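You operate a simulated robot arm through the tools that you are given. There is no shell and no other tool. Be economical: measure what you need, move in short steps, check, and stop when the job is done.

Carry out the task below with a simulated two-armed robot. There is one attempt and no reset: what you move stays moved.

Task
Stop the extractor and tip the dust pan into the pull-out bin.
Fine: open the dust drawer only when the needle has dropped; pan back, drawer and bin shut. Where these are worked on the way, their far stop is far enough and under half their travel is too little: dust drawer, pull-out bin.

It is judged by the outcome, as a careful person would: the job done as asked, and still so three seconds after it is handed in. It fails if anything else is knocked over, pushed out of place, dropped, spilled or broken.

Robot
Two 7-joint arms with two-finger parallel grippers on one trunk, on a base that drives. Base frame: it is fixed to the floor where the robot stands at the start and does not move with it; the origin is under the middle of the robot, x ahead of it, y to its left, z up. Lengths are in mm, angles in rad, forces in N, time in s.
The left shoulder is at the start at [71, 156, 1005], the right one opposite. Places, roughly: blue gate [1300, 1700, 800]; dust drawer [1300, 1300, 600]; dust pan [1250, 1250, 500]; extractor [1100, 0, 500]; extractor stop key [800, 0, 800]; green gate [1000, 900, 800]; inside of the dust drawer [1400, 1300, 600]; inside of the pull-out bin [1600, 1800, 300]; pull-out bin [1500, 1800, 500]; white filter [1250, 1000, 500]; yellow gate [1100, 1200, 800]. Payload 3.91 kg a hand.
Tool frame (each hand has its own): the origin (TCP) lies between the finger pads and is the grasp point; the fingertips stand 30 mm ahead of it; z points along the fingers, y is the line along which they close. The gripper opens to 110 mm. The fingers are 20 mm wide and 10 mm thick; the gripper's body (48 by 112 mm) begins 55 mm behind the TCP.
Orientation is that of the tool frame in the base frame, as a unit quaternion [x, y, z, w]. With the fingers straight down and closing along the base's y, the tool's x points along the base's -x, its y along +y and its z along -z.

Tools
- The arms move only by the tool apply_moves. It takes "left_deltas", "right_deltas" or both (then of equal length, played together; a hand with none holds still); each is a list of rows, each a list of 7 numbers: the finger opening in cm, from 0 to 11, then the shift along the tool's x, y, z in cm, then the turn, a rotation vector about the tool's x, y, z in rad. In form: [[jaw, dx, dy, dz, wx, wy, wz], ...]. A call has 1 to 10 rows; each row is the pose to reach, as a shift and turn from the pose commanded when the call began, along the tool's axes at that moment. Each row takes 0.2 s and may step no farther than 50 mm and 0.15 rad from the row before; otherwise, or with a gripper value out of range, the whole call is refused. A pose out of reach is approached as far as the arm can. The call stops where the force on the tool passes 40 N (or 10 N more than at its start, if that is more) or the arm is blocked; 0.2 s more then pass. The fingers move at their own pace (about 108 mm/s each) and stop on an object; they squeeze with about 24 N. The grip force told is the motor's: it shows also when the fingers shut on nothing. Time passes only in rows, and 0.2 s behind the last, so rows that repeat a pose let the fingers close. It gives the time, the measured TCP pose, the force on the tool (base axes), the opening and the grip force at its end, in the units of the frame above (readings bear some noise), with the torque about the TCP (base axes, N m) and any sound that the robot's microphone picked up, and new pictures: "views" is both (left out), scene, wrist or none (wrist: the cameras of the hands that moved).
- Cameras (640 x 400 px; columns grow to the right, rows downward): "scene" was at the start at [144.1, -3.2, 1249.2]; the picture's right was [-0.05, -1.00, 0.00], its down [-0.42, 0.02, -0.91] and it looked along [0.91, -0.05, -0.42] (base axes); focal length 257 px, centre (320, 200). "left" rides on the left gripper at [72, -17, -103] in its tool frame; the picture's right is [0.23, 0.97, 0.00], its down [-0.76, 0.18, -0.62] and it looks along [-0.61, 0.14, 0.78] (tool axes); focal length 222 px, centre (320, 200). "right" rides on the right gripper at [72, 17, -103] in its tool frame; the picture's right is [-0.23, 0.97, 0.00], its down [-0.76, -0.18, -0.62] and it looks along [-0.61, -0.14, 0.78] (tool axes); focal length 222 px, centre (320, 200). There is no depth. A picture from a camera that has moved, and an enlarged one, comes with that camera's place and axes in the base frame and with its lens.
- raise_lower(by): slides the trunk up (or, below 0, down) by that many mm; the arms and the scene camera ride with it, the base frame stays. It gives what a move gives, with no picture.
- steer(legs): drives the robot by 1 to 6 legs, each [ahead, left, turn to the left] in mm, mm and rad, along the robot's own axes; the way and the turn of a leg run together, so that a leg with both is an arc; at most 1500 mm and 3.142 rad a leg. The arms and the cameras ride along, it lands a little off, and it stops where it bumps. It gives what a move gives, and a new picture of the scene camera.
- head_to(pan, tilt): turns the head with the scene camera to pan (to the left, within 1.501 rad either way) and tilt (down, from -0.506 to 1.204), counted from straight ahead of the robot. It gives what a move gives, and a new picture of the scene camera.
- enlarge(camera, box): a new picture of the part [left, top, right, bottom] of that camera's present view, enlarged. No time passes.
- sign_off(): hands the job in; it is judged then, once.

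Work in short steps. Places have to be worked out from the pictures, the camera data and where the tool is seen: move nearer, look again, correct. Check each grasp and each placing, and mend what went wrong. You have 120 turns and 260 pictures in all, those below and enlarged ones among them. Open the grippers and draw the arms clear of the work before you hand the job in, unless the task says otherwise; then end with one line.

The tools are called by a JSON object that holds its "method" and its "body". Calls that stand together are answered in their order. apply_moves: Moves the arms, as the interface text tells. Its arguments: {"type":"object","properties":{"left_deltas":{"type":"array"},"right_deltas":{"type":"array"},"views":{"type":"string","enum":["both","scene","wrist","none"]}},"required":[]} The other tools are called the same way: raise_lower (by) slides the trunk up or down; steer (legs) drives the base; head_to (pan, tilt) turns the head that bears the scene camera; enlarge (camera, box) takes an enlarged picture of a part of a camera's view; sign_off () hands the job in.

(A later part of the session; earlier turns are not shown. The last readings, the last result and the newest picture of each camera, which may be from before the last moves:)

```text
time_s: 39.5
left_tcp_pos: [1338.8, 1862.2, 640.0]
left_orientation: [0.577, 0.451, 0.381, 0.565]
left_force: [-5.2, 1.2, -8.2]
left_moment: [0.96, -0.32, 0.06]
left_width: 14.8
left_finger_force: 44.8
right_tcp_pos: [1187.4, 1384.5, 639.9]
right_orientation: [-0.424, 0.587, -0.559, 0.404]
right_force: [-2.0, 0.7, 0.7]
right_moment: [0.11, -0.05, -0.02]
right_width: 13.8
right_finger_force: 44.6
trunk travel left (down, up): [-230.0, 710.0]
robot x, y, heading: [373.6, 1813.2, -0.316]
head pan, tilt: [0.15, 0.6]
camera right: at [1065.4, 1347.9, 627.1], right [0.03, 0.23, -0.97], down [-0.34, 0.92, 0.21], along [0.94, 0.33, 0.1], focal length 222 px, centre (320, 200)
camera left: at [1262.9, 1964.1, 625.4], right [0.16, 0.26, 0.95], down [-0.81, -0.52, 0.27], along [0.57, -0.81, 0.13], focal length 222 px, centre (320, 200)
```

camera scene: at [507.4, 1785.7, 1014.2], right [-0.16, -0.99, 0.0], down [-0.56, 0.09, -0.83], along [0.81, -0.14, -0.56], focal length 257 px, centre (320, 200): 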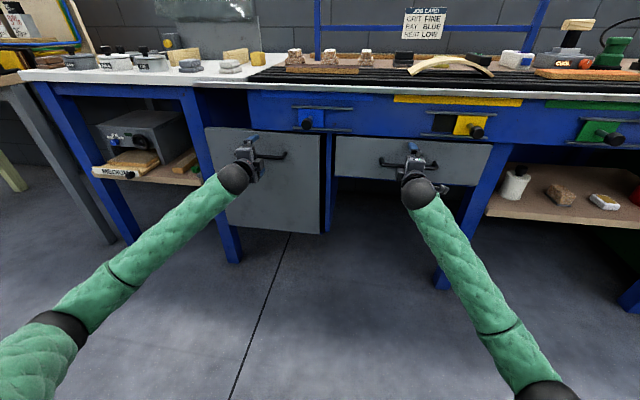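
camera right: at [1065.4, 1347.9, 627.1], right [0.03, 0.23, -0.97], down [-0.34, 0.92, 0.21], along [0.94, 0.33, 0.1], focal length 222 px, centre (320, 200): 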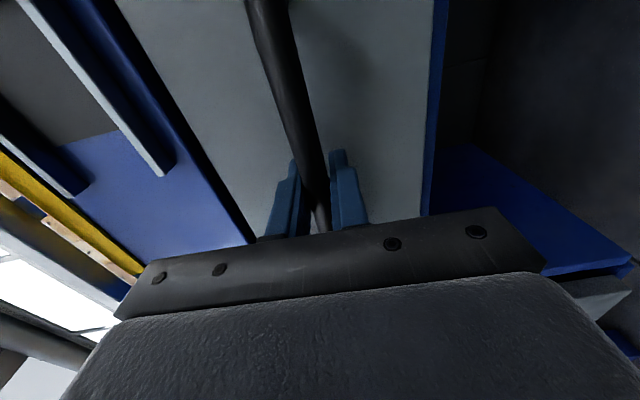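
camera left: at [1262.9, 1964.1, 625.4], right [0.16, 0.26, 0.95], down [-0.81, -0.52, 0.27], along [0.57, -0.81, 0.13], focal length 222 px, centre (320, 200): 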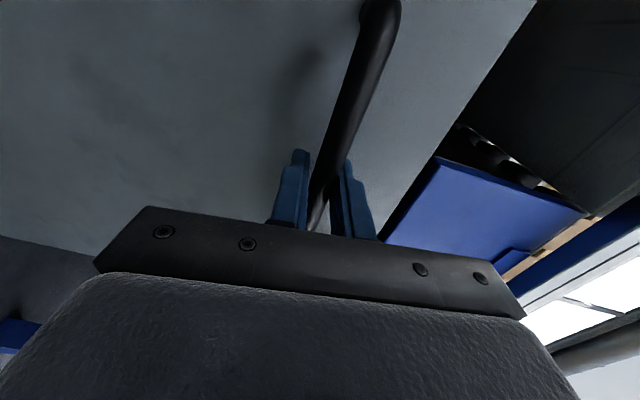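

Both bars are held (14 mm). I pull the bin out with the left hand.

{"method": "apply_moves", "body": {"left_deltas": [[0, 0, -0.15, -2.5, 0, 0, 0], [0, 0, -0.35, -5, 0, 0, 0], [0, 0, -0.5, -7.5, 0, 0, 0], [0, 0, -0.7, -10, 0, 0, 0], [0, 0, -0.85, -12.5, 0, 0, 0], [0, 0, -1, -15, 0, 0, 0], [0, 0, -1.2, -17.5, 0, 0, 0], [0, 0, -1.35, -20, 0, 0, 0], [0, 0, -1.5, -22.5, 0, 0, 0], [0, 0, -1.7, -25, 0, 0, 0]], "views": "scene"}}

```text
time_s: 41.8
left_tcp_pos: [1101.1, 1939.7, 639.3]
left_orientation: [0.578, 0.451, 0.38, 0.564]
left_force: [2.1, 2.8, -6.6]
left_moment: [1.06, -0.31, 0.79]
left_width: 15.0
left_finger_force: 45.3
right_tcp_pos: [1187.6, 1383.9, 639.6]
right_orientation: [-0.424, 0.588, -0.56, 0.402]
right_force: [-2.9, 1.7, -3.1]
right_moment: [0.13, -0.03, -0.79]
right_width: 13.6
right_finger_force: 45.0
trunk travel left (down, up): [-230.0, 710.0]
robot x, y, heading: [375.9, 1816.0, -0.314]
head pan, tilt: [0.15, 0.6]
stopped in row 10 (left hand): the force on the tool passed its limit at 40 N (the readings are from after the stop); the commanded pose is now the measured one
camera scene: at [508.6, 1785.9, 1014.3], right [-0.16, -0.99, 0.0], down [-0.56, 0.09, -0.82], along [0.81, -0.14, -0.57], focal length 257 px, centre (320, 200)
```

scene: 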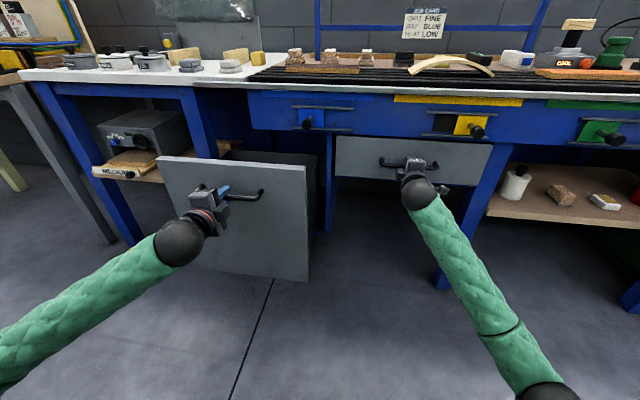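

Bin out by ~250 mm with a stop felt. Now I pull the drawer with the right hand.

{"method": "apply_moves", "body": {"right_deltas": [[0, 0, 0.15, -2.5, 0, 0, 0], [0, 0, 0.3, -5, 0, 0, 0], [0, 0, 0.4, -7.5, 0, 0, 0], [0, 0, 0.55, -10, 0, 0, 0], [0, 0, 0.7, -12.5, 0, 0, 0], [0, 0, 0.8, -15, 0, 0, 0], [0, 0, 0.95, -17.5, 0, 0, 0], [0, 0, 1.1, -20, 0, 0, 0], [0, 0, 1.2, -22.5, 0, 0, 0], [0, 0, 1.3, -25, 0, 0, 0]], "views": "scene"}}

```text
time_s: 44.1
left_tcp_pos: [1099.6, 1940.4, 639.9]
left_orientation: [0.578, 0.451, 0.38, 0.564]
left_force: [0.8, 3.3, 0.3]
left_moment: [0.99, -0.35, 0.31]
left_width: 15.2
left_finger_force: 45.3
right_tcp_pos: [947.7, 1463.1, 639.7]
right_orientation: [-0.423, 0.585, -0.561, 0.404]
right_force: [0.1, 5.4, 6.8]
right_moment: [0.07, 0.07, 0.1]
right_width: 13.5
right_finger_force: 44.7
trunk travel left (down, up): [-230.0, 710.0]
robot x, y, heading: [369.1, 1813.5, -0.312]
head pan, tilt: [0.15, 0.6]
stopped in row 10 (right hand): the force on the tool passed its limit at 40 N (the readings are from after the stop); the commanded pose is now the measured one
camera scene: at [507.8, 1786.4, 1014.3], right [-0.16, -0.99, 0.0], down [-0.56, 0.09, -0.83], along [0.81, -0.14, -0.56], focal length 257 px, centre (320, 200)
```

scene: 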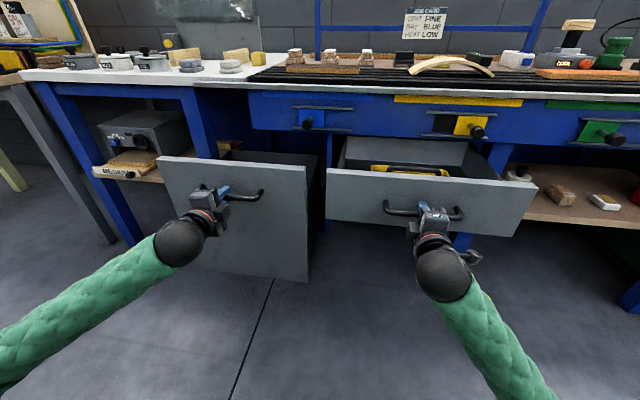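

Both are out ~250 mm. I open both grippers, back the base off straight, and raise the trunk to look into the drawer.

{"method": "apply_moves", "body": {"left_deltas": [[6, 0, 0, 0, 0, 0, 0], [11, 0, 0, 0, 0, 0, 0], [11, 0, 0, 0, 0, 0, 0]], "right_deltas": [[6, 0, 0, 0, 0, 0, 0], [11, 0, 0, 0, 0, 0, 0], [11, 0, 0, 0, 0, 0, 0]], "views": "none"}}

{"method": "steer", "body": {"legs": [[-150, 0, 0]]}}

{"method": "raise_lower", "body": {"by": 350}}

{"method": "head_to", "body": {"pan": 0.0, "tilt": 0.75}}

```text
time_s: 44.9
left_tcp_pos: [1099.4, 1939.2, 640.2]
left_orientation: [0.578, 0.451, 0.38, 0.564]
left_force: [0.1, 0.1, -0.1]
left_moment: [0.01, 0.0, -0.01]
left_width: 109.6
left_finger_force: 0.0
right_tcp_pos: [947.7, 1461.9, 639.4]
right_orientation: [-0.423, 0.586, -0.561, 0.404]
right_force: [-0.6, 0.0, 0.6]
right_moment: [0.01, 0.01, -0.03]
right_width: 110.2
right_finger_force: 0.0
trunk travel left (down, up): [-230.0, 710.0]
robot x, y, heading: [372.9, 1817.5, -0.311]
head pan, tilt: [0.15, 0.6]
```

```text
time_s: 46.3
left_tcp_pos: [960.3, 1984.3, 639.9]
left_orientation: [0.578, 0.451, 0.379, 0.565]
left_force: [0.7, 0.5, -0.1]
left_moment: [0.02, -0.02, 0.02]
left_width: 109.9
left_finger_force: 0.0
right_tcp_pos: [808.6, 1507.9, 639.6]
right_orientation: [-0.423, 0.585, -0.562, 0.403]
right_force: [0.6, 0.0, -0.4]
right_moment: [0.0, 0.02, 0.01]
right_width: 110.1
right_finger_force: 0.0
trunk travel left (down, up): [-230.0, 710.0]
robot x, y, heading: [234.6, 1863.0, -0.315]
head pan, tilt: [0.15, 0.6]
camera scene: at [368.3, 1831.2, 1014.2], right [-0.16, -0.99, 0.0], down [-0.56, 0.09, -0.82], along [0.81, -0.14, -0.57], focal length 257 px, centre (320, 200)
```

scene: 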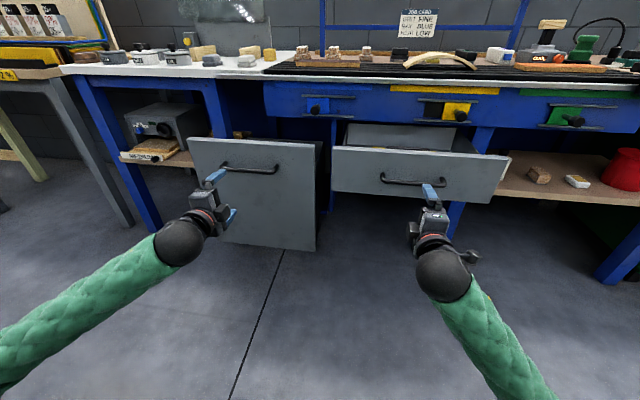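

```text
time_s: 49.7
left_tcp_pos: [960.8, 1984.6, 989.3]
left_orientation: [0.578, 0.451, 0.379, 0.565]
left_force: [0.2, 0.9, 0.4]
left_moment: [-0.04, 0.01, 0.03]
left_width: 109.9
left_finger_force: 0.0
right_tcp_pos: [808.0, 1507.6, 988.2]
right_orientation: [-0.424, 0.586, -0.56, 0.404]
right_force: [-0.2, -0.1, 0.2]
right_moment: [-0.01, -0.01, -0.01]
right_width: 110.3
right_finger_force: 0.0
trunk travel left (down, up): [-580.0, 360.0]
robot x, y, heading: [230.0, 1856.9, -0.316]
head pan, tilt: [0.15, 0.6]
```

```text
time_s: 50.4
left_tcp_pos: [960.0, 1984.6, 989.8]
left_orientation: [0.577, 0.451, 0.38, 0.565]
left_force: [0.4, 0.6, -0.6]
left_moment: [-0.02, 0.0, -0.02]
left_width: 110.0
left_finger_force: 0.1
right_tcp_pos: [807.6, 1506.7, 988.6]
right_orientation: [-0.424, 0.586, -0.56, 0.404]
right_force: [-0.3, -0.2, 0.4]
right_moment: [-0.01, 0.01, 0.01]
right_width: 110.0
right_finger_force: 0.0
trunk travel left (down, up): [-580.0, 360.0]
robot x, y, heading: [235.7, 1860.2, -0.318]
head pan, tilt: [0.0, 0.75]
camera scene: at [360.0, 1820.2, 1351.3], right [-0.31, -0.95, 0.0], down [-0.65, 0.21, -0.73], along [0.7, -0.23, -0.68], focal length 257 px, centre (320, 200)
```

scene: 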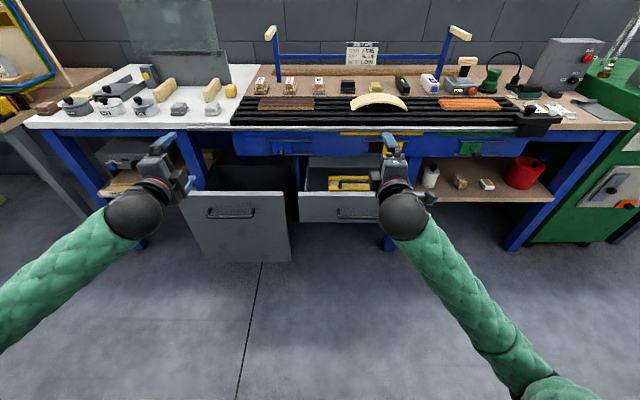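

I enlarge the drawer.

{"method": "enlarge", "body": {"camera": "scene", "box": [280, 130, 400, 230]}}

{"method": "enlarge", "body": {"camera": "scene", "box": [180, 140, 310, 240]}}

```text
4.00 times, centred on (340, 180) of scene
camera zoom: at [360.0, 1820.2, 1351.3], right [-0.31, -0.95, 0.0], down [-0.65, 0.21, -0.73], along [0.7, -0.23, -0.68], focal length 1028 px, centre (240, 280)
```

zoom: 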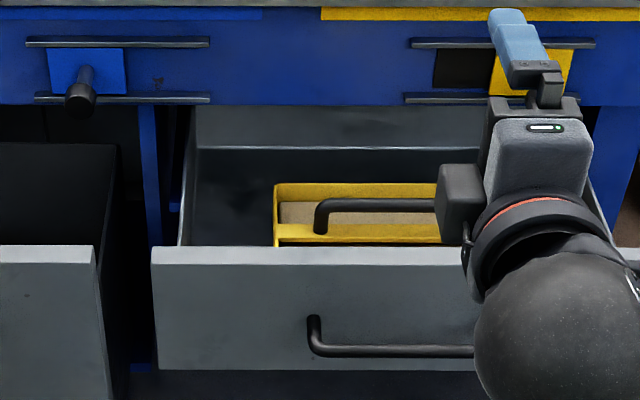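

```text
4.00 times, centred on (245, 190) of scene
camera zoom: at [360.0, 1820.2, 1351.3], right [-0.31, -0.95, 0.0], down [-0.65, 0.21, -0.73], along [0.7, -0.23, -0.68], focal length 1028 px, centre (620, 240)
```

zoom: 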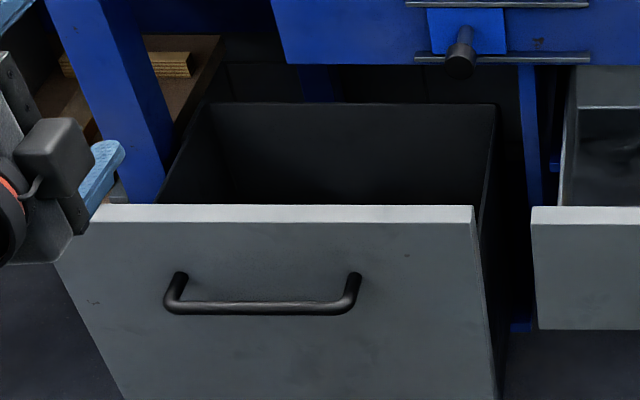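

The yellow pan has a lateral black bar handle, about [1127, 1408, 665]. I pitch the right hand to point down, fingers closing fore-aft.

{"method": "apply_moves", "body": {"right_deltas": [[11, 0, 0, 0, -0.15, 0, 0], [11, 0, 0, 0, -0.3, 0, 0], [11, 0, 0, 0, -0.45, 0, 0], [11, 0, 0, 0, -0.6, 0, 0], [11, 0, 0, 0, -0.75, 0, 0], [11, 0, 0, 0, -0.9, 0, 0], [11, 0, 0, 0, -1.05, 0, 0], [11, 0, 0, 0, -1.2, 0, 0], [11, 0, 0, 0, -1.35, 0, 0], [11, 0, 0, 0, -1.5, 0, 0]], "views": "none"}}

{"method": "steer", "body": {"legs": [[200, 0, 0]]}}

```text
time_s: 52.6
left_tcp_pos: [960.8, 1984.6, 989.9]
left_orientation: [0.577, 0.451, 0.379, 0.565]
left_force: [0.0, -1.0, -0.1]
left_moment: [0.0, 0.02, 0.01]
left_width: 110.0
left_finger_force: 0.0
right_tcp_pos: [807.8, 1507.6, 989.3]
right_orientation: [-0.585, 0.811, -0.01, 0.007]
right_force: [-0.2, -0.5, -0.7]
right_moment: [-0.03, 0.04, 0.03]
right_width: 110.1
right_finger_force: 0.1
trunk travel left (down, up): [-580.0, 360.0]
robot x, y, heading: [230.0, 1860.7, -0.314]
head pan, tilt: [0.0, 0.75]
```

```text
time_s: 54.2
left_tcp_pos: [1151.7, 1917.6, 988.5]
left_orientation: [0.579, 0.451, 0.378, 0.564]
left_force: [-0.1, -0.6, -0.2]
left_moment: [0.04, 0.0, -0.03]
left_width: 110.3
left_finger_force: 0.0
right_tcp_pos: [999.3, 1441.6, 987.7]
right_orientation: [-0.584, 0.812, -0.011, 0.006]
right_force: [-0.7, -0.5, 0.3]
right_moment: [0.05, 0.03, -0.01]
right_width: 110.1
right_finger_force: 0.0
trunk travel left (down, up): [-580.0, 360.0]
robot x, y, heading: [424.6, 1797.3, -0.322]
head pan, tilt: [0.0, 0.75]
camera scene: at [552.1, 1756.5, 1351.1], right [-0.31, -0.95, 0.0], down [-0.65, 0.21, -0.73], along [0.69, -0.23, -0.68], focal length 257 px, centre (320, 200)
```

scene: 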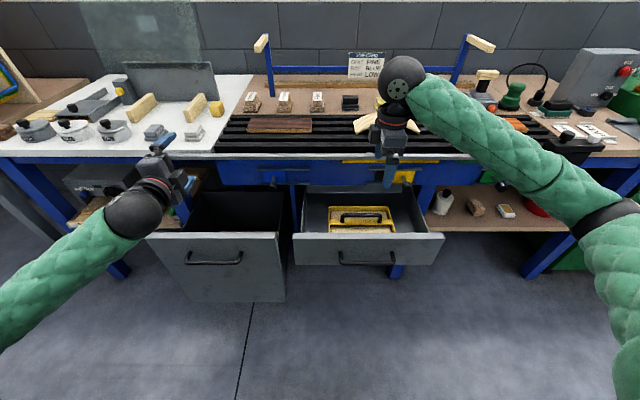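

{"method": "enlarge", "body": {"camera": "scene", "box": [310, 180, 430, 260]}}

{"method": "apply_moves", "body": {"right_deltas": [[11, 0, 0, 3, 0, 0, 0], [11, 0, 0, 6, 0, 0, 0], [11, 0, -2, 9, 0, 0, 0], [11, 0, -4, 12, 0, 0, 0]], "views": "both"}}

```text
5.00 times, centred on (370, 220) of scene
camera zoom: at [552.1, 1756.5, 1351.1], right [-0.31, -0.95, 0.0], down [-0.65, 0.21, -0.73], along [0.69, -0.23, -0.68], focal length 1285 px, centre (70, 100)
```

zoom: 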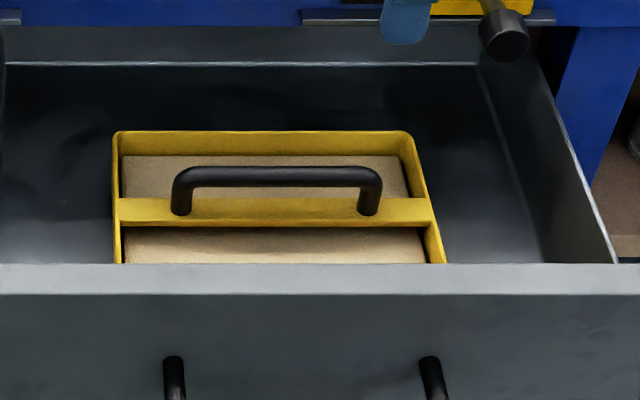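

```text
time_s: 55.2
left_tcp_pos: [1151.9, 1918.0, 989.7]
left_orientation: [0.578, 0.451, 0.378, 0.566]
left_force: [1.0, -0.5, -0.2]
left_moment: [0.0, 0.02, 0.01]
left_width: 109.9
left_finger_force: 0.0
right_tcp_pos: [1041.9, 1428.0, 868.1]
right_orientation: [-0.583, 0.812, -0.011, 0.007]
right_force: [0.3, 0.4, 1.1]
right_moment: [0.0, 0.02, -0.03]
right_width: 110.2
right_finger_force: 0.1
trunk travel left (down, up): [-580.0, 360.0]
robot x, y, heading: [423.4, 1796.7, -0.315]
head pan, tilt: [0.0, 0.75]
camera scene: at [551.0, 1756.9, 1351.2], right [-0.31, -0.95, 0.0], down [-0.65, 0.21, -0.73], along [0.69, -0.23, -0.68], focal length 257 px, centre (320, 200)
camera right: at [999.0, 1365.8, 970.0], right [-0.85, 0.53, -0.03], down [0.4, 0.67, 0.63], along [0.35, 0.52, -0.78], focal length 222 px, centre (320, 200)
```

scene: 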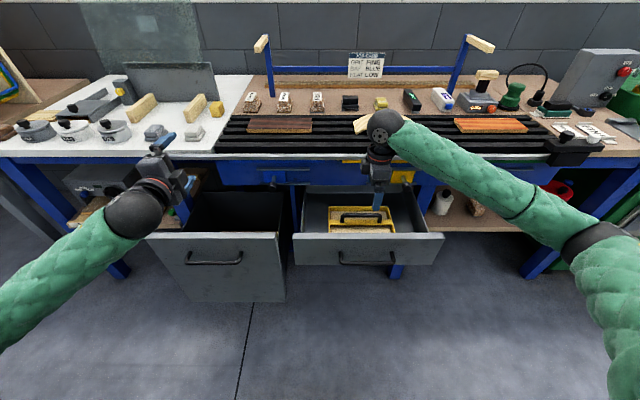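
right: 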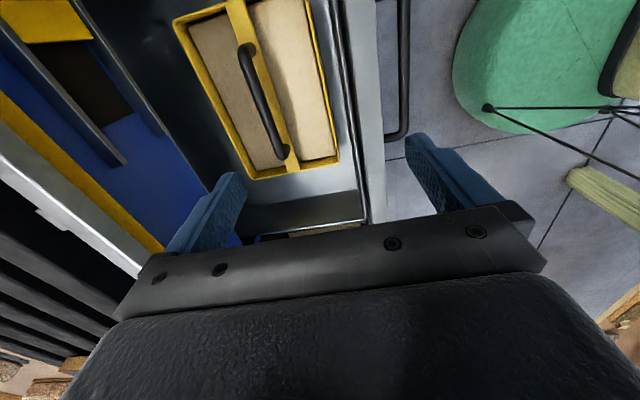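

Pan handle bar centre ≈ [1124, 1402, 650]. I move over it and lower to about z 720 with a half-open jaw to check.

{"method": "apply_moves", "body": {"right_deltas": [[8, 0, -4, 1, 0, 0, 0], [6, -0.1, -8.6, 2, 0, 0, 0], [6, -0.1, -8.6, 6, 0, 0, 0], [6, -0.1, -8.7, 10, 0, 0, 0], [6, -0.1, -8.8, 14, 0, 0, 0]], "views": "both"}}

```text
time_s: 56.4
left_tcp_pos: [1151.5, 1919.3, 990.4]
left_orientation: [0.579, 0.449, 0.379, 0.565]
left_force: [-0.6, -0.5, -0.2]
left_moment: [0.01, 0.02, 0.0]
left_width: 110.0
left_finger_force: 0.0
right_tcp_pos: [1126.2, 1399.1, 730.9]
right_orientation: [-0.584, 0.812, -0.011, 0.008]
right_force: [-0.3, -0.5, -0.5]
right_moment: [0.05, 0.0, -0.02]
right_width: 60.1
right_finger_force: 0.1
trunk travel left (down, up): [-580.0, 360.0]
robot x, y, heading: [423.8, 1797.2, -0.32]
head pan, tilt: [0.0, 0.75]
camera scene: at [551.0, 1756.6, 1351.3], right [-0.31, -0.95, 0.0], down [-0.65, 0.21, -0.73], along [0.69, -0.23, -0.68], focal length 257 px, centre (320, 200)
camera right: at [1083.9, 1337.5, 832.8], right [-0.85, 0.53, -0.03], down [0.4, 0.67, 0.63], along [0.35, 0.52, -0.78], focal length 222 px, centre (320, 200)
```

scene: 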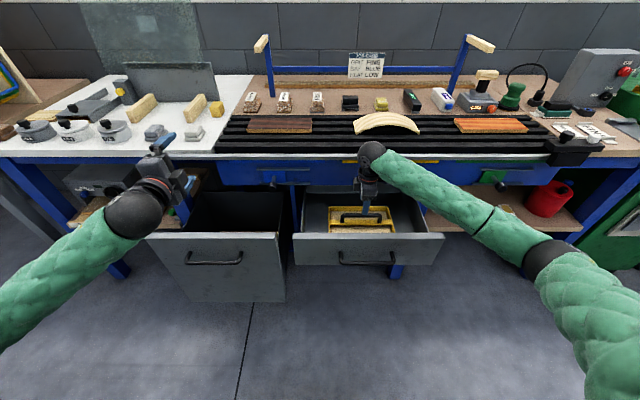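
right: 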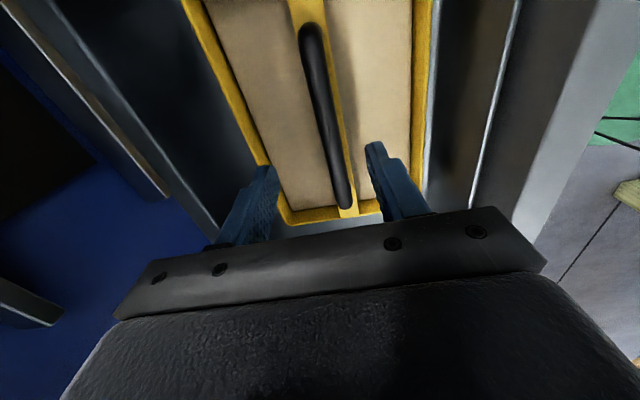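

Bar is ~7 mm nearer the robot than the jaw centre. I correct, lower around the bar, and look.

{"method": "apply_moves", "body": {"right_deltas": [[6, 0, 0.7, 2.5, 0, 0, 0], [6, 0, 0.75, 5, 0, 0, 0], [6, 0, 0.8, 7, 0, 0, 0], [6, 0, 0.8, 7.7, 0, 0, 0]], "views": "wrist"}}

{"method": "enlarge", "body": {"camera": "scene", "box": [310, 160, 430, 260]}}

```text
time_s: 57.4
left_tcp_pos: [1150.5, 1918.0, 991.1]
left_orientation: [0.579, 0.45, 0.378, 0.565]
left_force: [-0.4, 0.2, 0.2]
left_moment: [-0.02, -0.01, 0.0]
left_width: 110.0
left_finger_force: 0.0
right_tcp_pos: [1119.8, 1402.3, 656.4]
right_orientation: [-0.583, 0.812, -0.011, 0.007]
right_force: [0.9, 0.4, 0.0]
right_moment: [-0.01, 0.02, -0.02]
right_width: 60.0
right_finger_force: 0.1
trunk travel left (down, up): [-580.0, 360.0]
robot x, y, heading: [423.2, 1799.9, -0.311]
head pan, tilt: [0.0, 0.75]
camera right: at [1078.4, 1340.1, 757.5], right [-0.85, 0.53, -0.03], down [0.4, 0.67, 0.63], along [0.35, 0.52, -0.78], focal length 222 px, centre (320, 200)
```

right: 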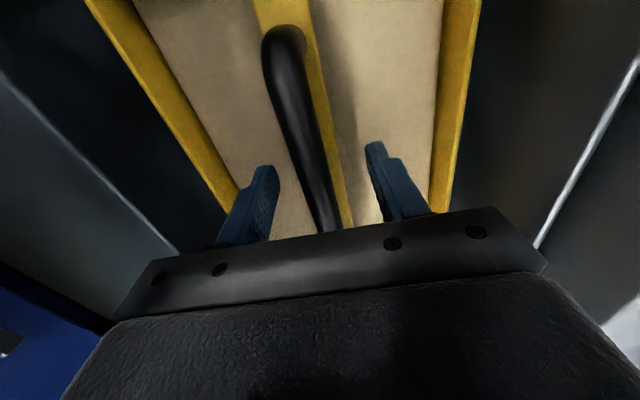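

```text
4.00 times, centred on (370, 210) of scene
camera zoom: at [550.5, 1757.1, 1351.3], right [-0.31, -0.95, 0.0], down [-0.65, 0.21, -0.73], along [0.69, -0.23, -0.68], focal length 1028 px, centre (120, 160)
```

zoom: 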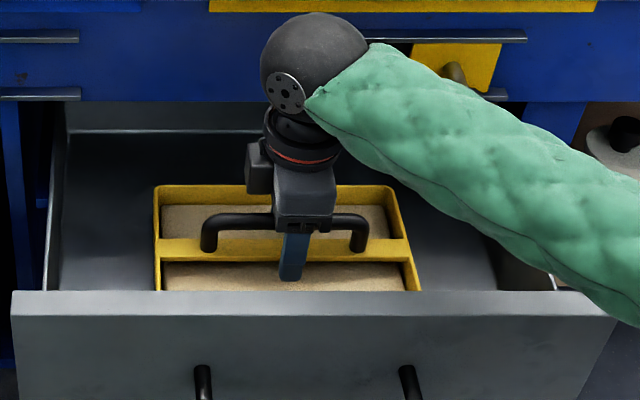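

The jaws straddle the bar. I narrow the jaw to 22 mm, lower until the fingertips meet the strap (so the pan can't swing), then close.

{"method": "apply_moves", "body": {"right_deltas": [[2.4, 0, 0, 0, 0, 0, 0], [2.2, 0, 0, 0.3, 0, 0, 0], [2.2, 0, 0, 0.6, 0, 0, 0], [2.2, 0, 0, 0.9, 0, 0, 0], [2.2, 0, 0, 1.2, 0, 0, 0], [2.2, 0, 0, 1.5, 0, 0, 0], [2.2, 0, 0, 1.8, 0, 0, 0]], "views": "wrist"}}

```text
time_s: 59.0
left_tcp_pos: [1149.8, 1919.0, 990.9]
left_orientation: [0.578, 0.45, 0.378, 0.565]
left_force: [-1.2, 0.5, -0.1]
left_moment: [-0.04, 0.01, -0.01]
left_width: 110.1
left_finger_force: 0.1
right_tcp_pos: [1121.3, 1402.5, 637.4]
right_orientation: [-0.583, 0.812, -0.01, 0.008]
right_force: [0.8, 0.2, 16.2]
right_moment: [0.1, 0.15, -0.01]
right_width: 24.0
right_finger_force: 24.0
trunk travel left (down, up): [-580.0, 360.0]
robot x, y, heading: [423.8, 1795.0, -0.318]
head pan, tilt: [0.0, 0.75]
camera right: at [1078.1, 1339.8, 739.8], right [-0.85, 0.53, -0.03], down [0.4, 0.67, 0.63], along [0.35, 0.52, -0.78], focal length 222 px, centre (320, 200)
```

right: 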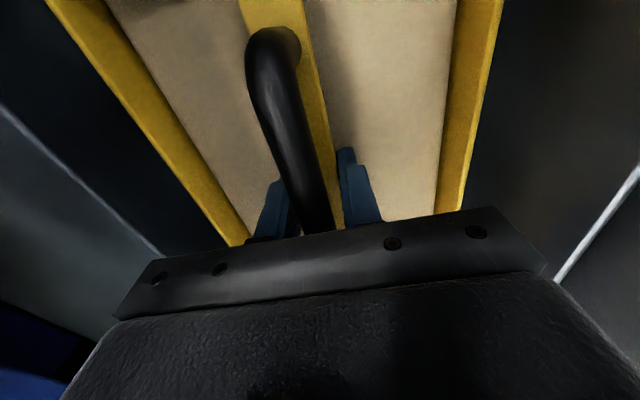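

Jaw stopped at 24 mm, so the tips are on the strap's edges. I open slightly, rise 9 mm and close on the bar itself.

{"method": "apply_moves", "body": {"right_deltas": [[3.2, 0, 0, 0, 0, 0, 0], [3.2, 0, 0, -0.5, 0, 0, 0], [3.2, 0, 0, -0.9, 0, 0, 0], [0, 0, 0, -0.9, 0, 0, 0], [0, 0, 0, -0.9, 0, 0, 0], [0, 0, 0, -0.9, 0, 0, 0]], "views": "wrist"}}

```text
time_s: 60.4
left_tcp_pos: [1151.5, 1919.1, 991.8]
left_orientation: [0.579, 0.45, 0.378, 0.565]
left_force: [0.0, 0.1, -0.6]
left_moment: [0.03, 0.0, -0.01]
left_width: 110.0
left_finger_force: 0.0
right_tcp_pos: [1118.8, 1401.9, 647.9]
right_orientation: [-0.584, 0.812, -0.011, 0.007]
right_force: [-0.5, 0.4, 0.5]
right_moment: [-0.01, 0.0, -0.03]
right_width: 23.7
right_finger_force: 23.8
trunk travel left (down, up): [-580.0, 360.0]
robot x, y, heading: [420.0, 1797.6, -0.322]
head pan, tilt: [0.0, 0.75]
camera right: at [1077.1, 1338.5, 748.2], right [-0.85, 0.53, -0.03], down [0.4, 0.67, 0.63], along [0.35, 0.52, -0.78], focal length 222 px, centre (320, 200)
```

right: 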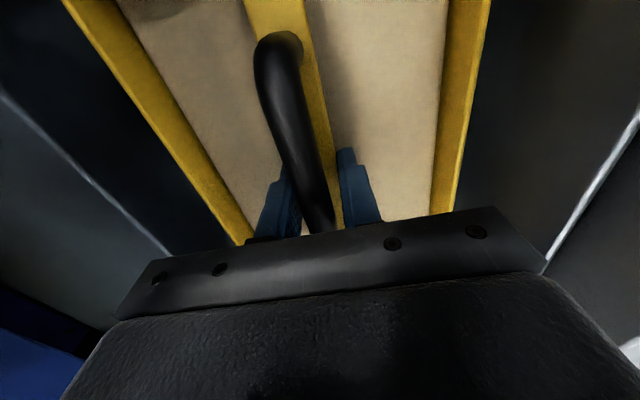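

The width is the same higher up, so 24 mm is the bar itself. I go back down until the tips touch the strap and close there.

{"method": "apply_moves", "body": {"right_deltas": [[3.0, 0, 0, 0, 0, 0, 0], [3.0, 0, 0, 0.5, 0, 0, 0], [3.0, 0, 0, 0.9, 0, 0, 0], [0, 0, 0, 0.9, 0, 0, 0], [0, 0, 0, 0.9, 0, 0, 0], [0, 0, 0, 0.9, 0, 0, 0]], "views": "none"}}

{"method": "apply_moves", "body": {"right_deltas": [[0, 0, 0, -1, 0, 0, 0], [0, 0, 0, -3, 0, 0, 0], [0, 0, 0, -3, 0, 0, 0]], "views": "both"}}

```text
time_s: 61.8
left_tcp_pos: [1151.6, 1919.4, 990.5]
left_orientation: [0.578, 0.45, 0.377, 0.566]
left_force: [0.1, -1.2, 1.1]
left_moment: [0.02, 0.01, 0.01]
left_width: 110.0
left_finger_force: 0.0
right_tcp_pos: [1120.6, 1400.6, 635.5]
right_orientation: [-0.583, 0.813, -0.011, 0.008]
right_force: [0.3, 1.2, 0.8]
right_moment: [0.41, -0.02, 0.04]
right_width: 23.6
right_finger_force: 23.7
trunk travel left (down, up): [-580.0, 360.0]
robot x, y, heading: [418.4, 1799.8, -0.321]
head pan, tilt: [0.0, 0.75]
```

```text
time_s: 62.6
left_tcp_pos: [1150.6, 1919.0, 989.6]
left_orientation: [0.578, 0.451, 0.378, 0.565]
left_force: [0.1, -0.5, 0.0]
left_moment: [-0.02, 0.01, 0.01]
left_width: 109.9
left_finger_force: 0.1
right_tcp_pos: [1119.4, 1402.2, 664.2]
right_orientation: [-0.584, 0.812, -0.011, 0.007]
right_force: [0.2, 0.3, -2.0]
right_moment: [0.03, -0.01, 0.03]
right_width: 23.6
right_finger_force: 24.0
trunk travel left (down, up): [-580.0, 360.0]
robot x, y, heading: [426.2, 1796.3, -0.317]
head pan, tilt: [0.0, 0.75]
camera scene: at [550.8, 1756.8, 1351.2], right [-0.31, -0.95, 0.0], down [-0.65, 0.21, -0.73], along [0.69, -0.23, -0.68], focal length 257 px, centre (320, 200)
camera right: at [1077.2, 1339.2, 766.7], right [-0.85, 0.53, -0.03], down [0.4, 0.67, 0.63], along [0.35, 0.52, -0.78], focal length 222 px, centre (320, 200)
```

scene: 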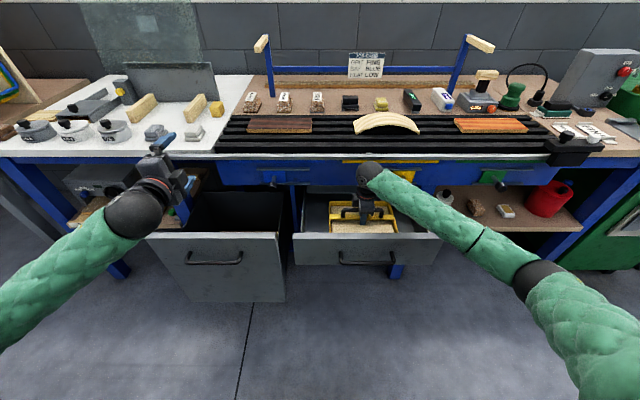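
right: 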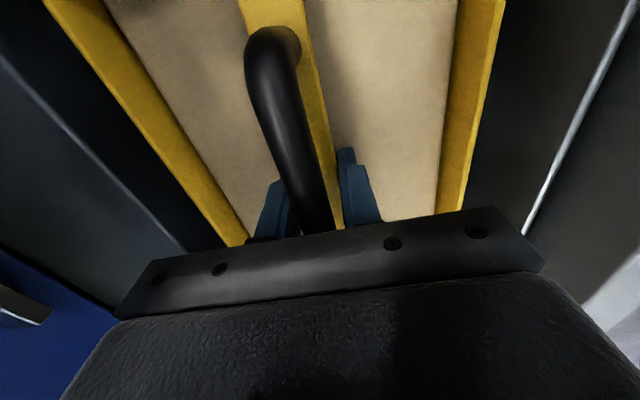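

Pan is lifted and light (2 N), hanging firmly. I take it up and 30 mm back, clear of the gate knobs.

{"method": "apply_moves", "body": {"right_deltas": [[0, 0, 1.5, -2, 0, 0, 0], [0, 0, 3, -4, 0, 0, 0], [0, 0, 3.2, -7, 0, 0, 0], [0, 0, 3.2, -10, 0, 0, 0], [0, 0, 3.2, -13, 0, 0, 0], [0, 0, 3.2, -16, 0, 0, 0], [0, 0, 3.2, -19, 0, 0, 0], [0, 0, 3.2, -22, 0, 0, 0]], "views": "both"}}

```text
time_s: 64.4
left_tcp_pos: [1150.3, 1918.8, 990.4]
left_orientation: [0.578, 0.45, 0.378, 0.566]
left_force: [0.2, 0.2, -0.2]
left_moment: [0.06, -0.02, 0.0]
left_width: 110.1
left_finger_force: 0.2
right_tcp_pos: [1083.3, 1417.2, 886.5]
right_orientation: [-0.583, 0.812, -0.012, 0.007]
right_force: [-0.2, 0.2, -2.5]
right_moment: [-0.04, -0.01, -0.05]
right_width: 23.5
right_finger_force: 23.9
trunk travel left (down, up): [-580.0, 360.0]
robot x, y, heading: [423.5, 1799.1, -0.312]
head pan, tilt: [0.0, 0.75]
camera scene: at [550.4, 1757.2, 1351.2], right [-0.31, -0.95, 0.0], down [-0.65, 0.21, -0.73], along [0.69, -0.23, -0.68], focal length 257 px, centre (320, 200)
camera right: at [1040.8, 1354.8, 988.2], right [-0.85, 0.53, -0.03], down [0.4, 0.67, 0.63], along [0.35, 0.52, -0.78], focal length 222 px, centre (320, 200)
```

scene: 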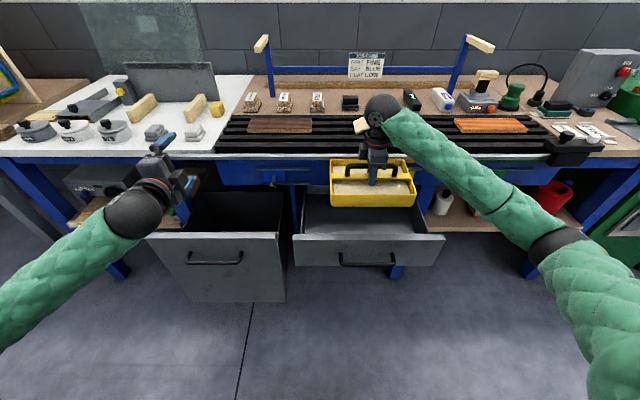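
right: 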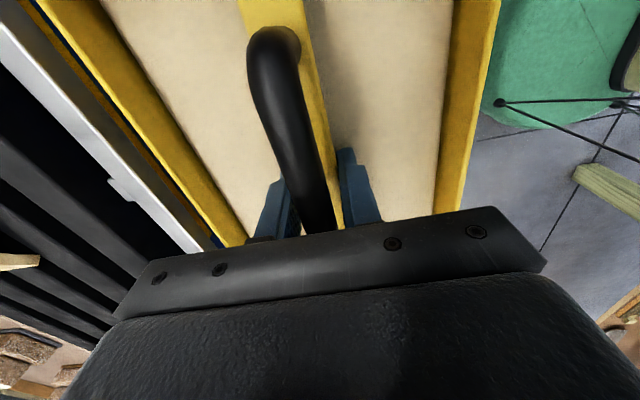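

The pan is level and clear. I back off 100 mm and drive left 500 mm to bring it before the open bin.

{"method": "steer", "body": {"legs": [[-100, 0, 0], [0, 500, 0]]}}

```text
time_s: 68.1
left_tcp_pos: [1214.7, 2418.1, 989.8]
left_orientation: [0.58, 0.448, 0.377, 0.567]
left_force: [0.0, 0.6, -0.4]
left_moment: [-0.02, 0.0, 0.0]
left_width: 109.9
left_finger_force: 0.0
right_tcp_pos: [1144.2, 1917.5, 885.9]
right_orientation: [-0.581, 0.814, -0.011, 0.006]
right_force: [-0.2, 0.7, -2.4]
right_moment: [-0.06, 0.0, -0.02]
right_width: 23.9
right_finger_force: 23.9
trunk travel left (down, up): [-580.0, 360.0]
robot x, y, heading: [483.8, 2299.2, -0.328]
head pan, tilt: [0.0, 0.75]
camera scene: at [613.5, 2260.7, 1351.2], right [-0.32, -0.95, 0.0], down [-0.65, 0.22, -0.73], along [0.69, -0.23, -0.68], focal length 257 px, centre (320, 200)
```

scene: 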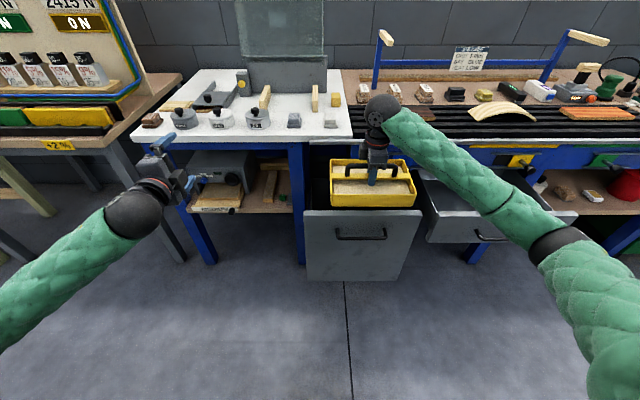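

I move the pan 112 mm ahead, over the bin opening, and check before tipping.

{"method": "apply_moves", "body": {"right_deltas": [[0, 0, -2.8, 0, 0, 0, 0], [0, -0.3, -5.6, 0, 0, 0, 0], [0, -0.6, -8.4, 0, 0, 0, 0], [0, -0.9, -11.2, 0, 0, 0, 0], [0, -0.9, -11.2, 0, 0, 0, 0]], "views": "both"}}

{"method": "enlarge", "body": {"camera": "scene", "box": [290, 100, 450, 220]}}

```text
time_s: 69.3
left_tcp_pos: [1214.6, 2417.9, 990.2]
left_orientation: [0.58, 0.448, 0.377, 0.567]
left_force: [-0.3, 0.0, 0.0]
left_moment: [0.02, 0.0, 0.01]
left_width: 109.9
left_finger_force: 0.0
right_tcp_pos: [1253.0, 1888.0, 889.8]
right_orientation: [-0.58, 0.814, -0.011, 0.007]
right_force: [0.1, 1.4, -2.2]
right_moment: [-0.01, 0.0, 0.0]
right_width: 23.7
right_finger_force: 24.4
trunk travel left (down, up): [-580.0, 360.0]
robot x, y, heading: [486.8, 2301.7, -0.324]
head pan, tilt: [0.0, 0.75]
camera scene: at [612.8, 2259.5, 1351.3], right [-0.32, -0.95, 0.0], down [-0.65, 0.22, -0.73], along [0.69, -0.23, -0.68], focal length 257 px, centre (320, 200)
camera right: at [1211.0, 1826.7, 991.3], right [-0.85, 0.53, -0.03], down [0.4, 0.67, 0.63], along [0.35, 0.52, -0.78], focal length 222 px, centre (320, 200)
```

scene: 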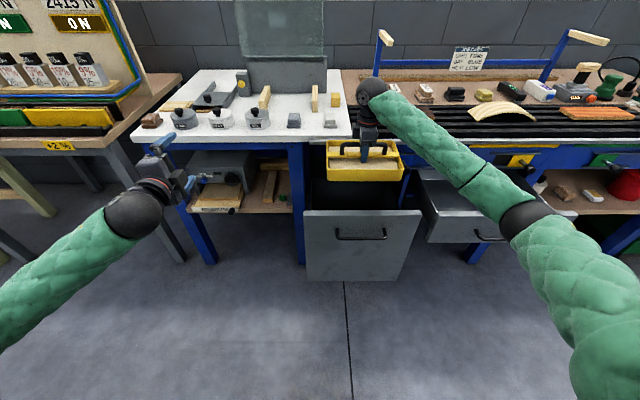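
right: 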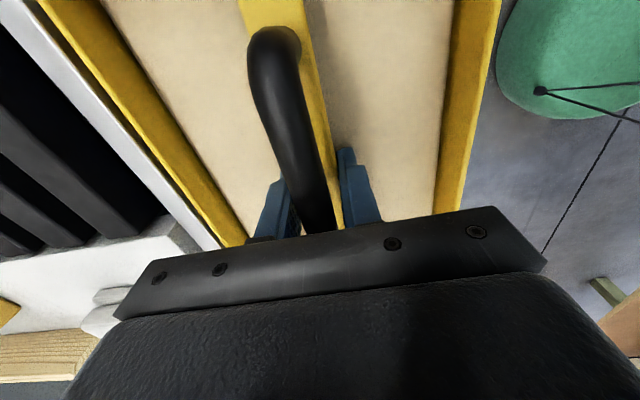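

```text
3.33 times, centred on (370, 160) of scene
camera zoom: at [612.8, 2259.5, 1351.3], right [-0.32, -0.95, 0.0], down [-0.65, 0.22, -0.73], along [0.69, -0.23, -0.68], focal length 856 px, centre (153, 333)
```

zoom: 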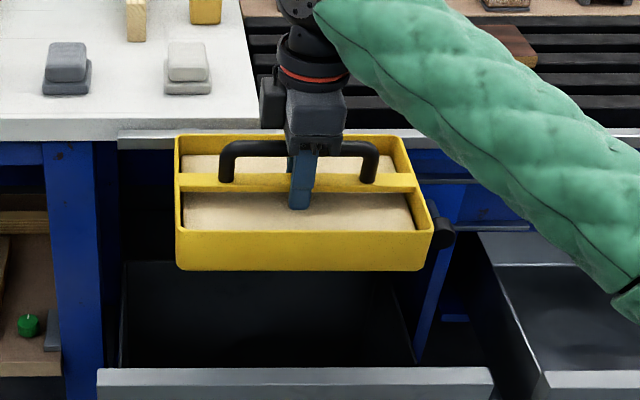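

Pan is centred over the opening. I tip it by pitching the gripper forward about the bar, first to 1.4 rad, with a small shift to clear the bench rail.

{"method": "apply_moves", "body": {"right_deltas": [[0, 0, 1, -1, 0.1, 0, 0], [0, 0, 1.5, -1.5, 0.24, 0, 0], [0, 0, 1.5, -1.5, 0.38, 0, 0], [0, 0, 1.5, -1.5, 0.52, 0, 0], [0, 0, 1.5, -1.5, 0.66, 0, 0], [0, 0, 1.2, -1.5, 0.81, 0, 0], [0, 0, 0.8, -1.5, 0.96, 0, 0], [0, 0, 0.4, -1.5, 1.11, 0, 0], [0, 0, 0, -1.5, 1.26, 0, 0], [0, 0, 0, -1.5, 1.41, 0, 0]], "views": "both"}}

```text
time_s: 71.5
left_tcp_pos: [1216.0, 2418.8, 990.1]
left_orientation: [0.581, 0.448, 0.376, 0.566]
left_force: [-0.1, -0.8, -0.1]
left_moment: [0.01, 0.01, -0.05]
left_width: 110.1
left_finger_force: 0.1
right_tcp_pos: [1252.5, 1889.6, 904.6]
right_orientation: [-0.437, 0.612, -0.537, 0.381]
right_force: [0.3, -0.5, -1.7]
right_moment: [0.03, 0.07, 0.02]
right_width: 23.5
right_finger_force: 23.9
trunk travel left (down, up): [-580.0, 360.0]
robot x, y, heading: [484.7, 2301.3, -0.325]
head pan, tilt: [0.0, 0.75]
camera scene: at [613.3, 2259.7, 1351.3], right [-0.32, -0.95, 0.0], down [-0.65, 0.22, -0.73], along [0.69, -0.23, -0.68], focal length 257 px, centre (320, 200)
camera right: at [1129.1, 1854.1, 900.6], right [-0.05, 0.26, -0.97], down [-0.31, 0.91, 0.26], along [0.95, 0.32, 0.04], focal length 222 px, centre (320, 200)
```

scene: 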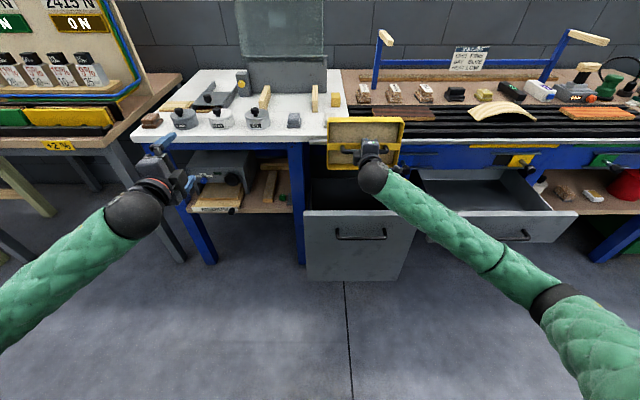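
right: 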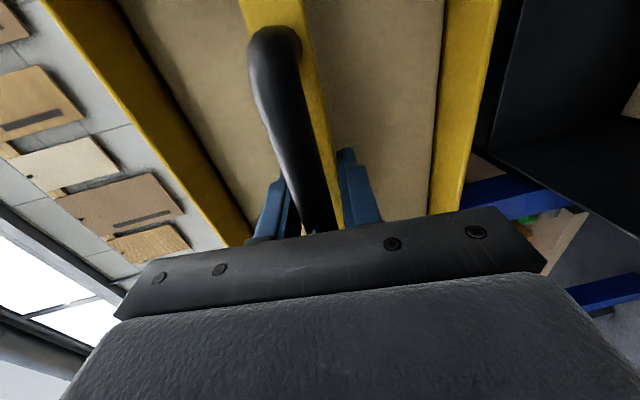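

Held firmly with no slip; the dust has not run yet. I tip on past horizontal.

{"method": "apply_moves", "body": {"right_deltas": [[0, 0, 0, 0, 0.14, 0, 0], [0, 0, 0, 0, 0.28, 0, 0], [0, 0, 0, 0, 0.42, 0, 0], [0, 0, 0, 0, 0.56, 0, 0], [0, 0, 0, 0, 0.7, 0, 0], [0, 0, 0, 0, 0.7, 0, 0], [0, 0, 0, 0, 0.7, 0, 0]], "views": "both"}}

```text
time_s: 73.1
left_tcp_pos: [1216.3, 2417.3, 990.4]
left_orientation: [0.58, 0.449, 0.376, 0.566]
left_force: [-0.7, -0.1, -0.5]
left_moment: [0.0, -0.01, -0.02]
left_width: 110.2
left_finger_force: 0.1
right_tcp_pos: [1252.3, 1887.0, 903.6]
right_orientation: [0.281, -0.392, 0.714, -0.508]
right_force: [0.3, 0.1, -2.8]
right_moment: [0.0, 0.08, 0.0]
right_width: 23.6
right_finger_force: 23.9
trunk travel left (down, up): [-580.0, 360.0]
robot x, y, heading: [483.5, 2301.7, -0.324]
head pan, tilt: [0.0, 0.75]
camera scene: at [613.3, 2259.7, 1351.2], right [-0.32, -0.95, 0.0], down [-0.65, 0.22, -0.73], along [0.69, -0.23, -0.68], focal length 257 px, centre (320, 200)
camera right: at [1154.3, 1845.0, 832.5], right [0.57, 0.04, -0.82], down [-0.34, 0.92, -0.18], along [0.75, 0.38, 0.54], focal length 222 px, centre (320, 200)
```

scene: 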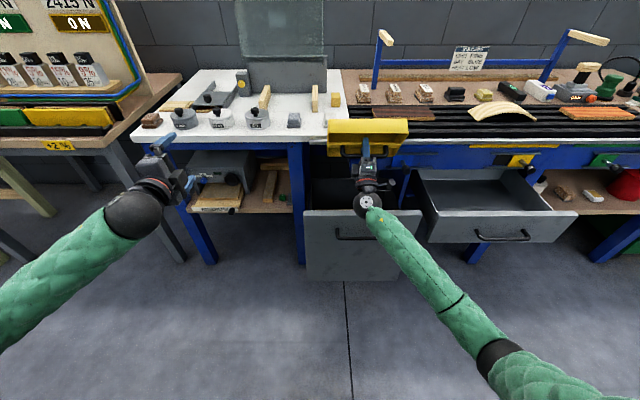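
right: 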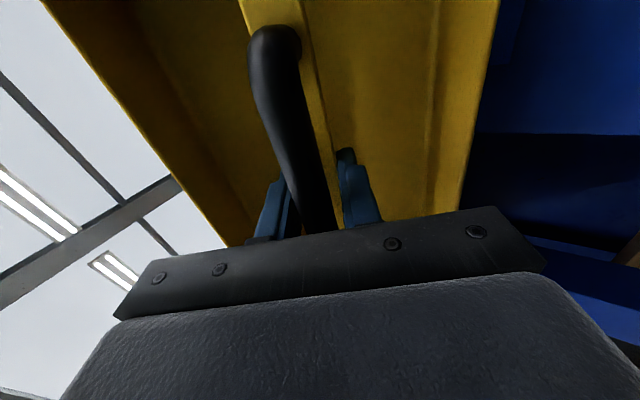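

The pan is empty. I check where the dust went.

{"method": "enlarge", "body": {"camera": "scene", "box": [290, 110, 450, 290]}}

{"method": "apply_moves", "body": {"right_deltas": [[0, 0, 0, 0, -0.14, 0, 0], [0, 0, 0, 0, -0.28, 0, 0], [0, 0, 0, 0, -0.42, 0, 0], [0, 0, 0, 0, -0.56, 0, 0], [0, 0, 0, 0, -0.7, 0, 0], [0, 0, 0, 0, -0.84, 0, 0], [0, 0, 0, 0, -0.98, 0, 0], [0, 0, 0, 0, -1.12, 0, 0], [0, 0, 0, 0, -1.26, 0, 0], [0, 0, 0, 0, -1.4, 0, 0]], "views": "none"}}

```text
2.22 times, centred on (370, 200) of scene
camera zoom: at [613.3, 2259.7, 1351.2], right [-0.32, -0.95, 0.0], down [-0.65, 0.22, -0.73], along [0.69, -0.23, -0.68], focal length 571 px, centre (209, 200)
```

zoom: 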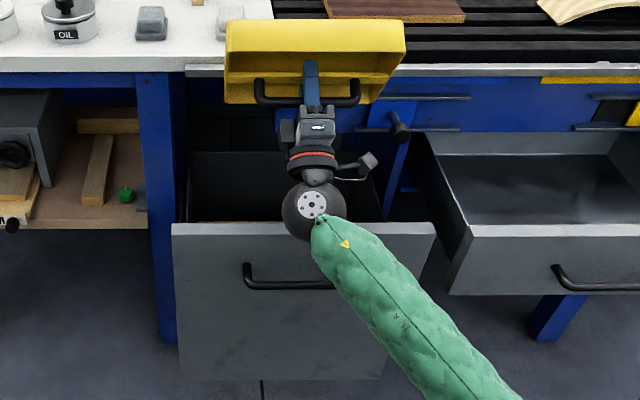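

```text
time_s: 75.3
left_tcp_pos: [1214.7, 2417.2, 990.4]
left_orientation: [0.58, 0.449, 0.376, 0.567]
left_force: [-0.7, -0.8, 0.1]
left_moment: [0.01, -0.01, 0.02]
left_width: 109.9
left_finger_force: 0.0
right_tcp_pos: [1252.5, 1887.8, 903.8]
right_orientation: [-0.542, 0.76, -0.292, 0.207]
right_force: [-0.2, 0.4, -2.1]
right_moment: [0.0, 0.04, -0.02]
right_width: 23.7
right_finger_force: 23.9
trunk travel left (down, up): [-580.0, 360.0]
robot x, y, heading: [484.5, 2301.5, -0.332]
head pan, tilt: [0.0, 0.75]
```

Nothing on the floor or rim. I rotate back to level and draw back.

{"method": "apply_moves", "body": {"right_deltas": [[0, 0, 0, 0, -0.14, 0, 0], [0, 0, 0, 0, -0.28, 0, 0], [0, 0, 0, 0, -0.42, 0, 0], [0, 0, 0, 0, -0.56, 0, 0], [0, 0, 0, 0, -0.7, 0, 0], [0, 0, 0, 0, -0.71, 0, 0]], "views": "both"}}

```text
time_s: 76.7
left_tcp_pos: [1215.2, 2418.8, 989.6]
left_orientation: [0.58, 0.448, 0.376, 0.567]
left_force: [0.3, -0.5, 0.6]
left_moment: [0.03, -0.03, -0.01]
left_width: 109.8
left_finger_force: 0.1
right_tcp_pos: [1253.4, 1889.3, 904.2]
right_orientation: [-0.581, 0.814, -0.01, 0.007]
right_force: [-0.2, 0.1, -2.8]
right_moment: [-0.01, 0.0, -0.01]
right_width: 23.7
right_finger_force: 24.0
trunk travel left (down, up): [-580.0, 360.0]
robot x, y, heading: [483.1, 2299.8, -0.325]
head pan, tilt: [0.0, 0.75]
camera scene: at [613.4, 2259.9, 1351.2], right [-0.32, -0.95, 0.0], down [-0.65, 0.22, -0.73], along [0.69, -0.23, -0.68], focal length 257 px, centre (320, 200)
camera right: at [1210.1, 1827.2, 1005.4], right [-0.85, 0.53, -0.02], down [0.4, 0.67, 0.63], along [0.35, 0.52, -0.78], focal length 222 px, centre (320, 200)
```

scene: 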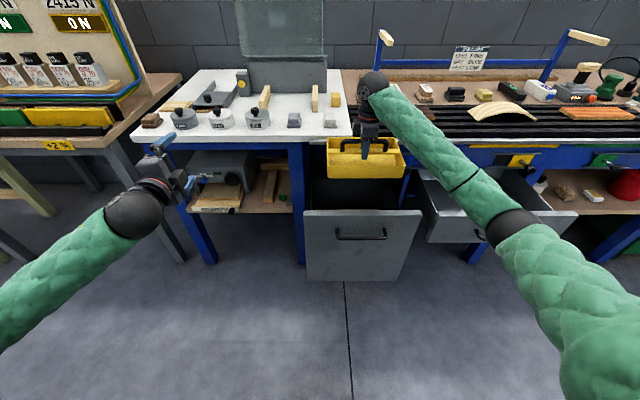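
right: 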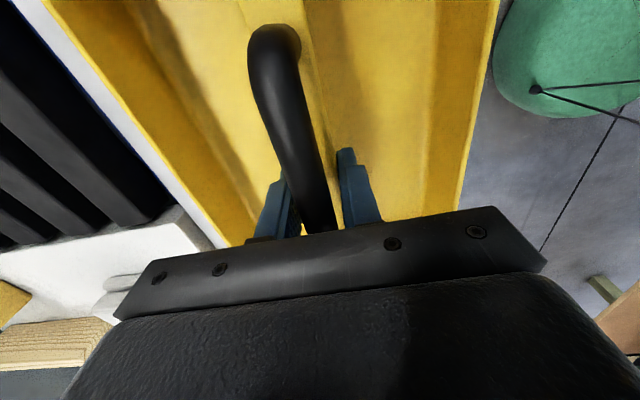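

Empty pan level again. I draw it back and drive to the drawer side.

{"method": "apply_moves", "body": {"right_deltas": [[0, 0.2, 3, 0, 0, 0, 0], [0, 0.4, 6, 0, 0, 0, 0], [0, 0.6, 9, 0, 0, 0, 0], [0, 0.8, 11.2, 0, 0, 0, 0]], "views": "none"}}

{"method": "steer", "body": {"legs": [[0, 0, 0.01], [0, -500, 0], [100, 0, 0]]}}

```text
time_s: 77.7
left_tcp_pos: [1214.6, 2418.0, 990.3]
left_orientation: [0.58, 0.448, 0.376, 0.566]
left_force: [0.1, 0.7, -0.4]
left_moment: [0.01, 0.02, 0.01]
left_width: 110.0
left_finger_force: 0.0
right_tcp_pos: [1142.5, 1918.5, 902.5]
right_orientation: [-0.581, 0.814, -0.011, 0.007]
right_force: [-0.1, -0.7, -2.6]
right_moment: [-0.03, 0.0, 0.01]
right_width: 23.5
right_finger_force: 23.6
trunk travel left (down, up): [-580.0, 360.0]
robot x, y, heading: [486.2, 2302.3, -0.327]
head pan, tilt: [0.0, 0.75]
```

```text
time_s: 81.8
left_tcp_pos: [1152.8, 1895.5, 988.2]
left_orientation: [0.581, 0.448, 0.375, 0.567]
left_force: [0.2, -0.3, -1.0]
left_moment: [0.0, -0.01, -0.02]
left_width: 109.7
left_finger_force: 0.1
right_tcp_pos: [1080.7, 1396.1, 903.2]
right_orientation: [-0.58, 0.814, -0.011, 0.006]
right_force: [1.1, 0.5, -1.9]
right_moment: [0.03, 0.04, 0.0]
right_width: 23.5
right_finger_force: 23.9
trunk travel left (down, up): [-580.0, 360.0]
robot x, y, heading: [423.6, 1779.5, -0.324]
head pan, tilt: [0.0, 0.75]
camera scene: at [551.9, 1739.1, 1351.0], right [-0.32, -0.95, 0.0], down [-0.65, 0.22, -0.73], along [0.69, -0.24, -0.68], focal length 257 px, centre (320, 200)
```

scene: 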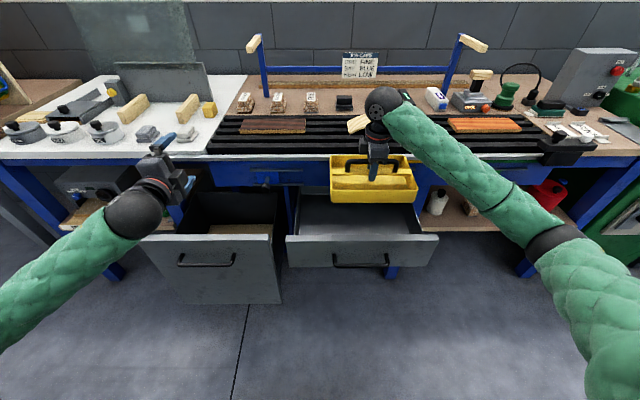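

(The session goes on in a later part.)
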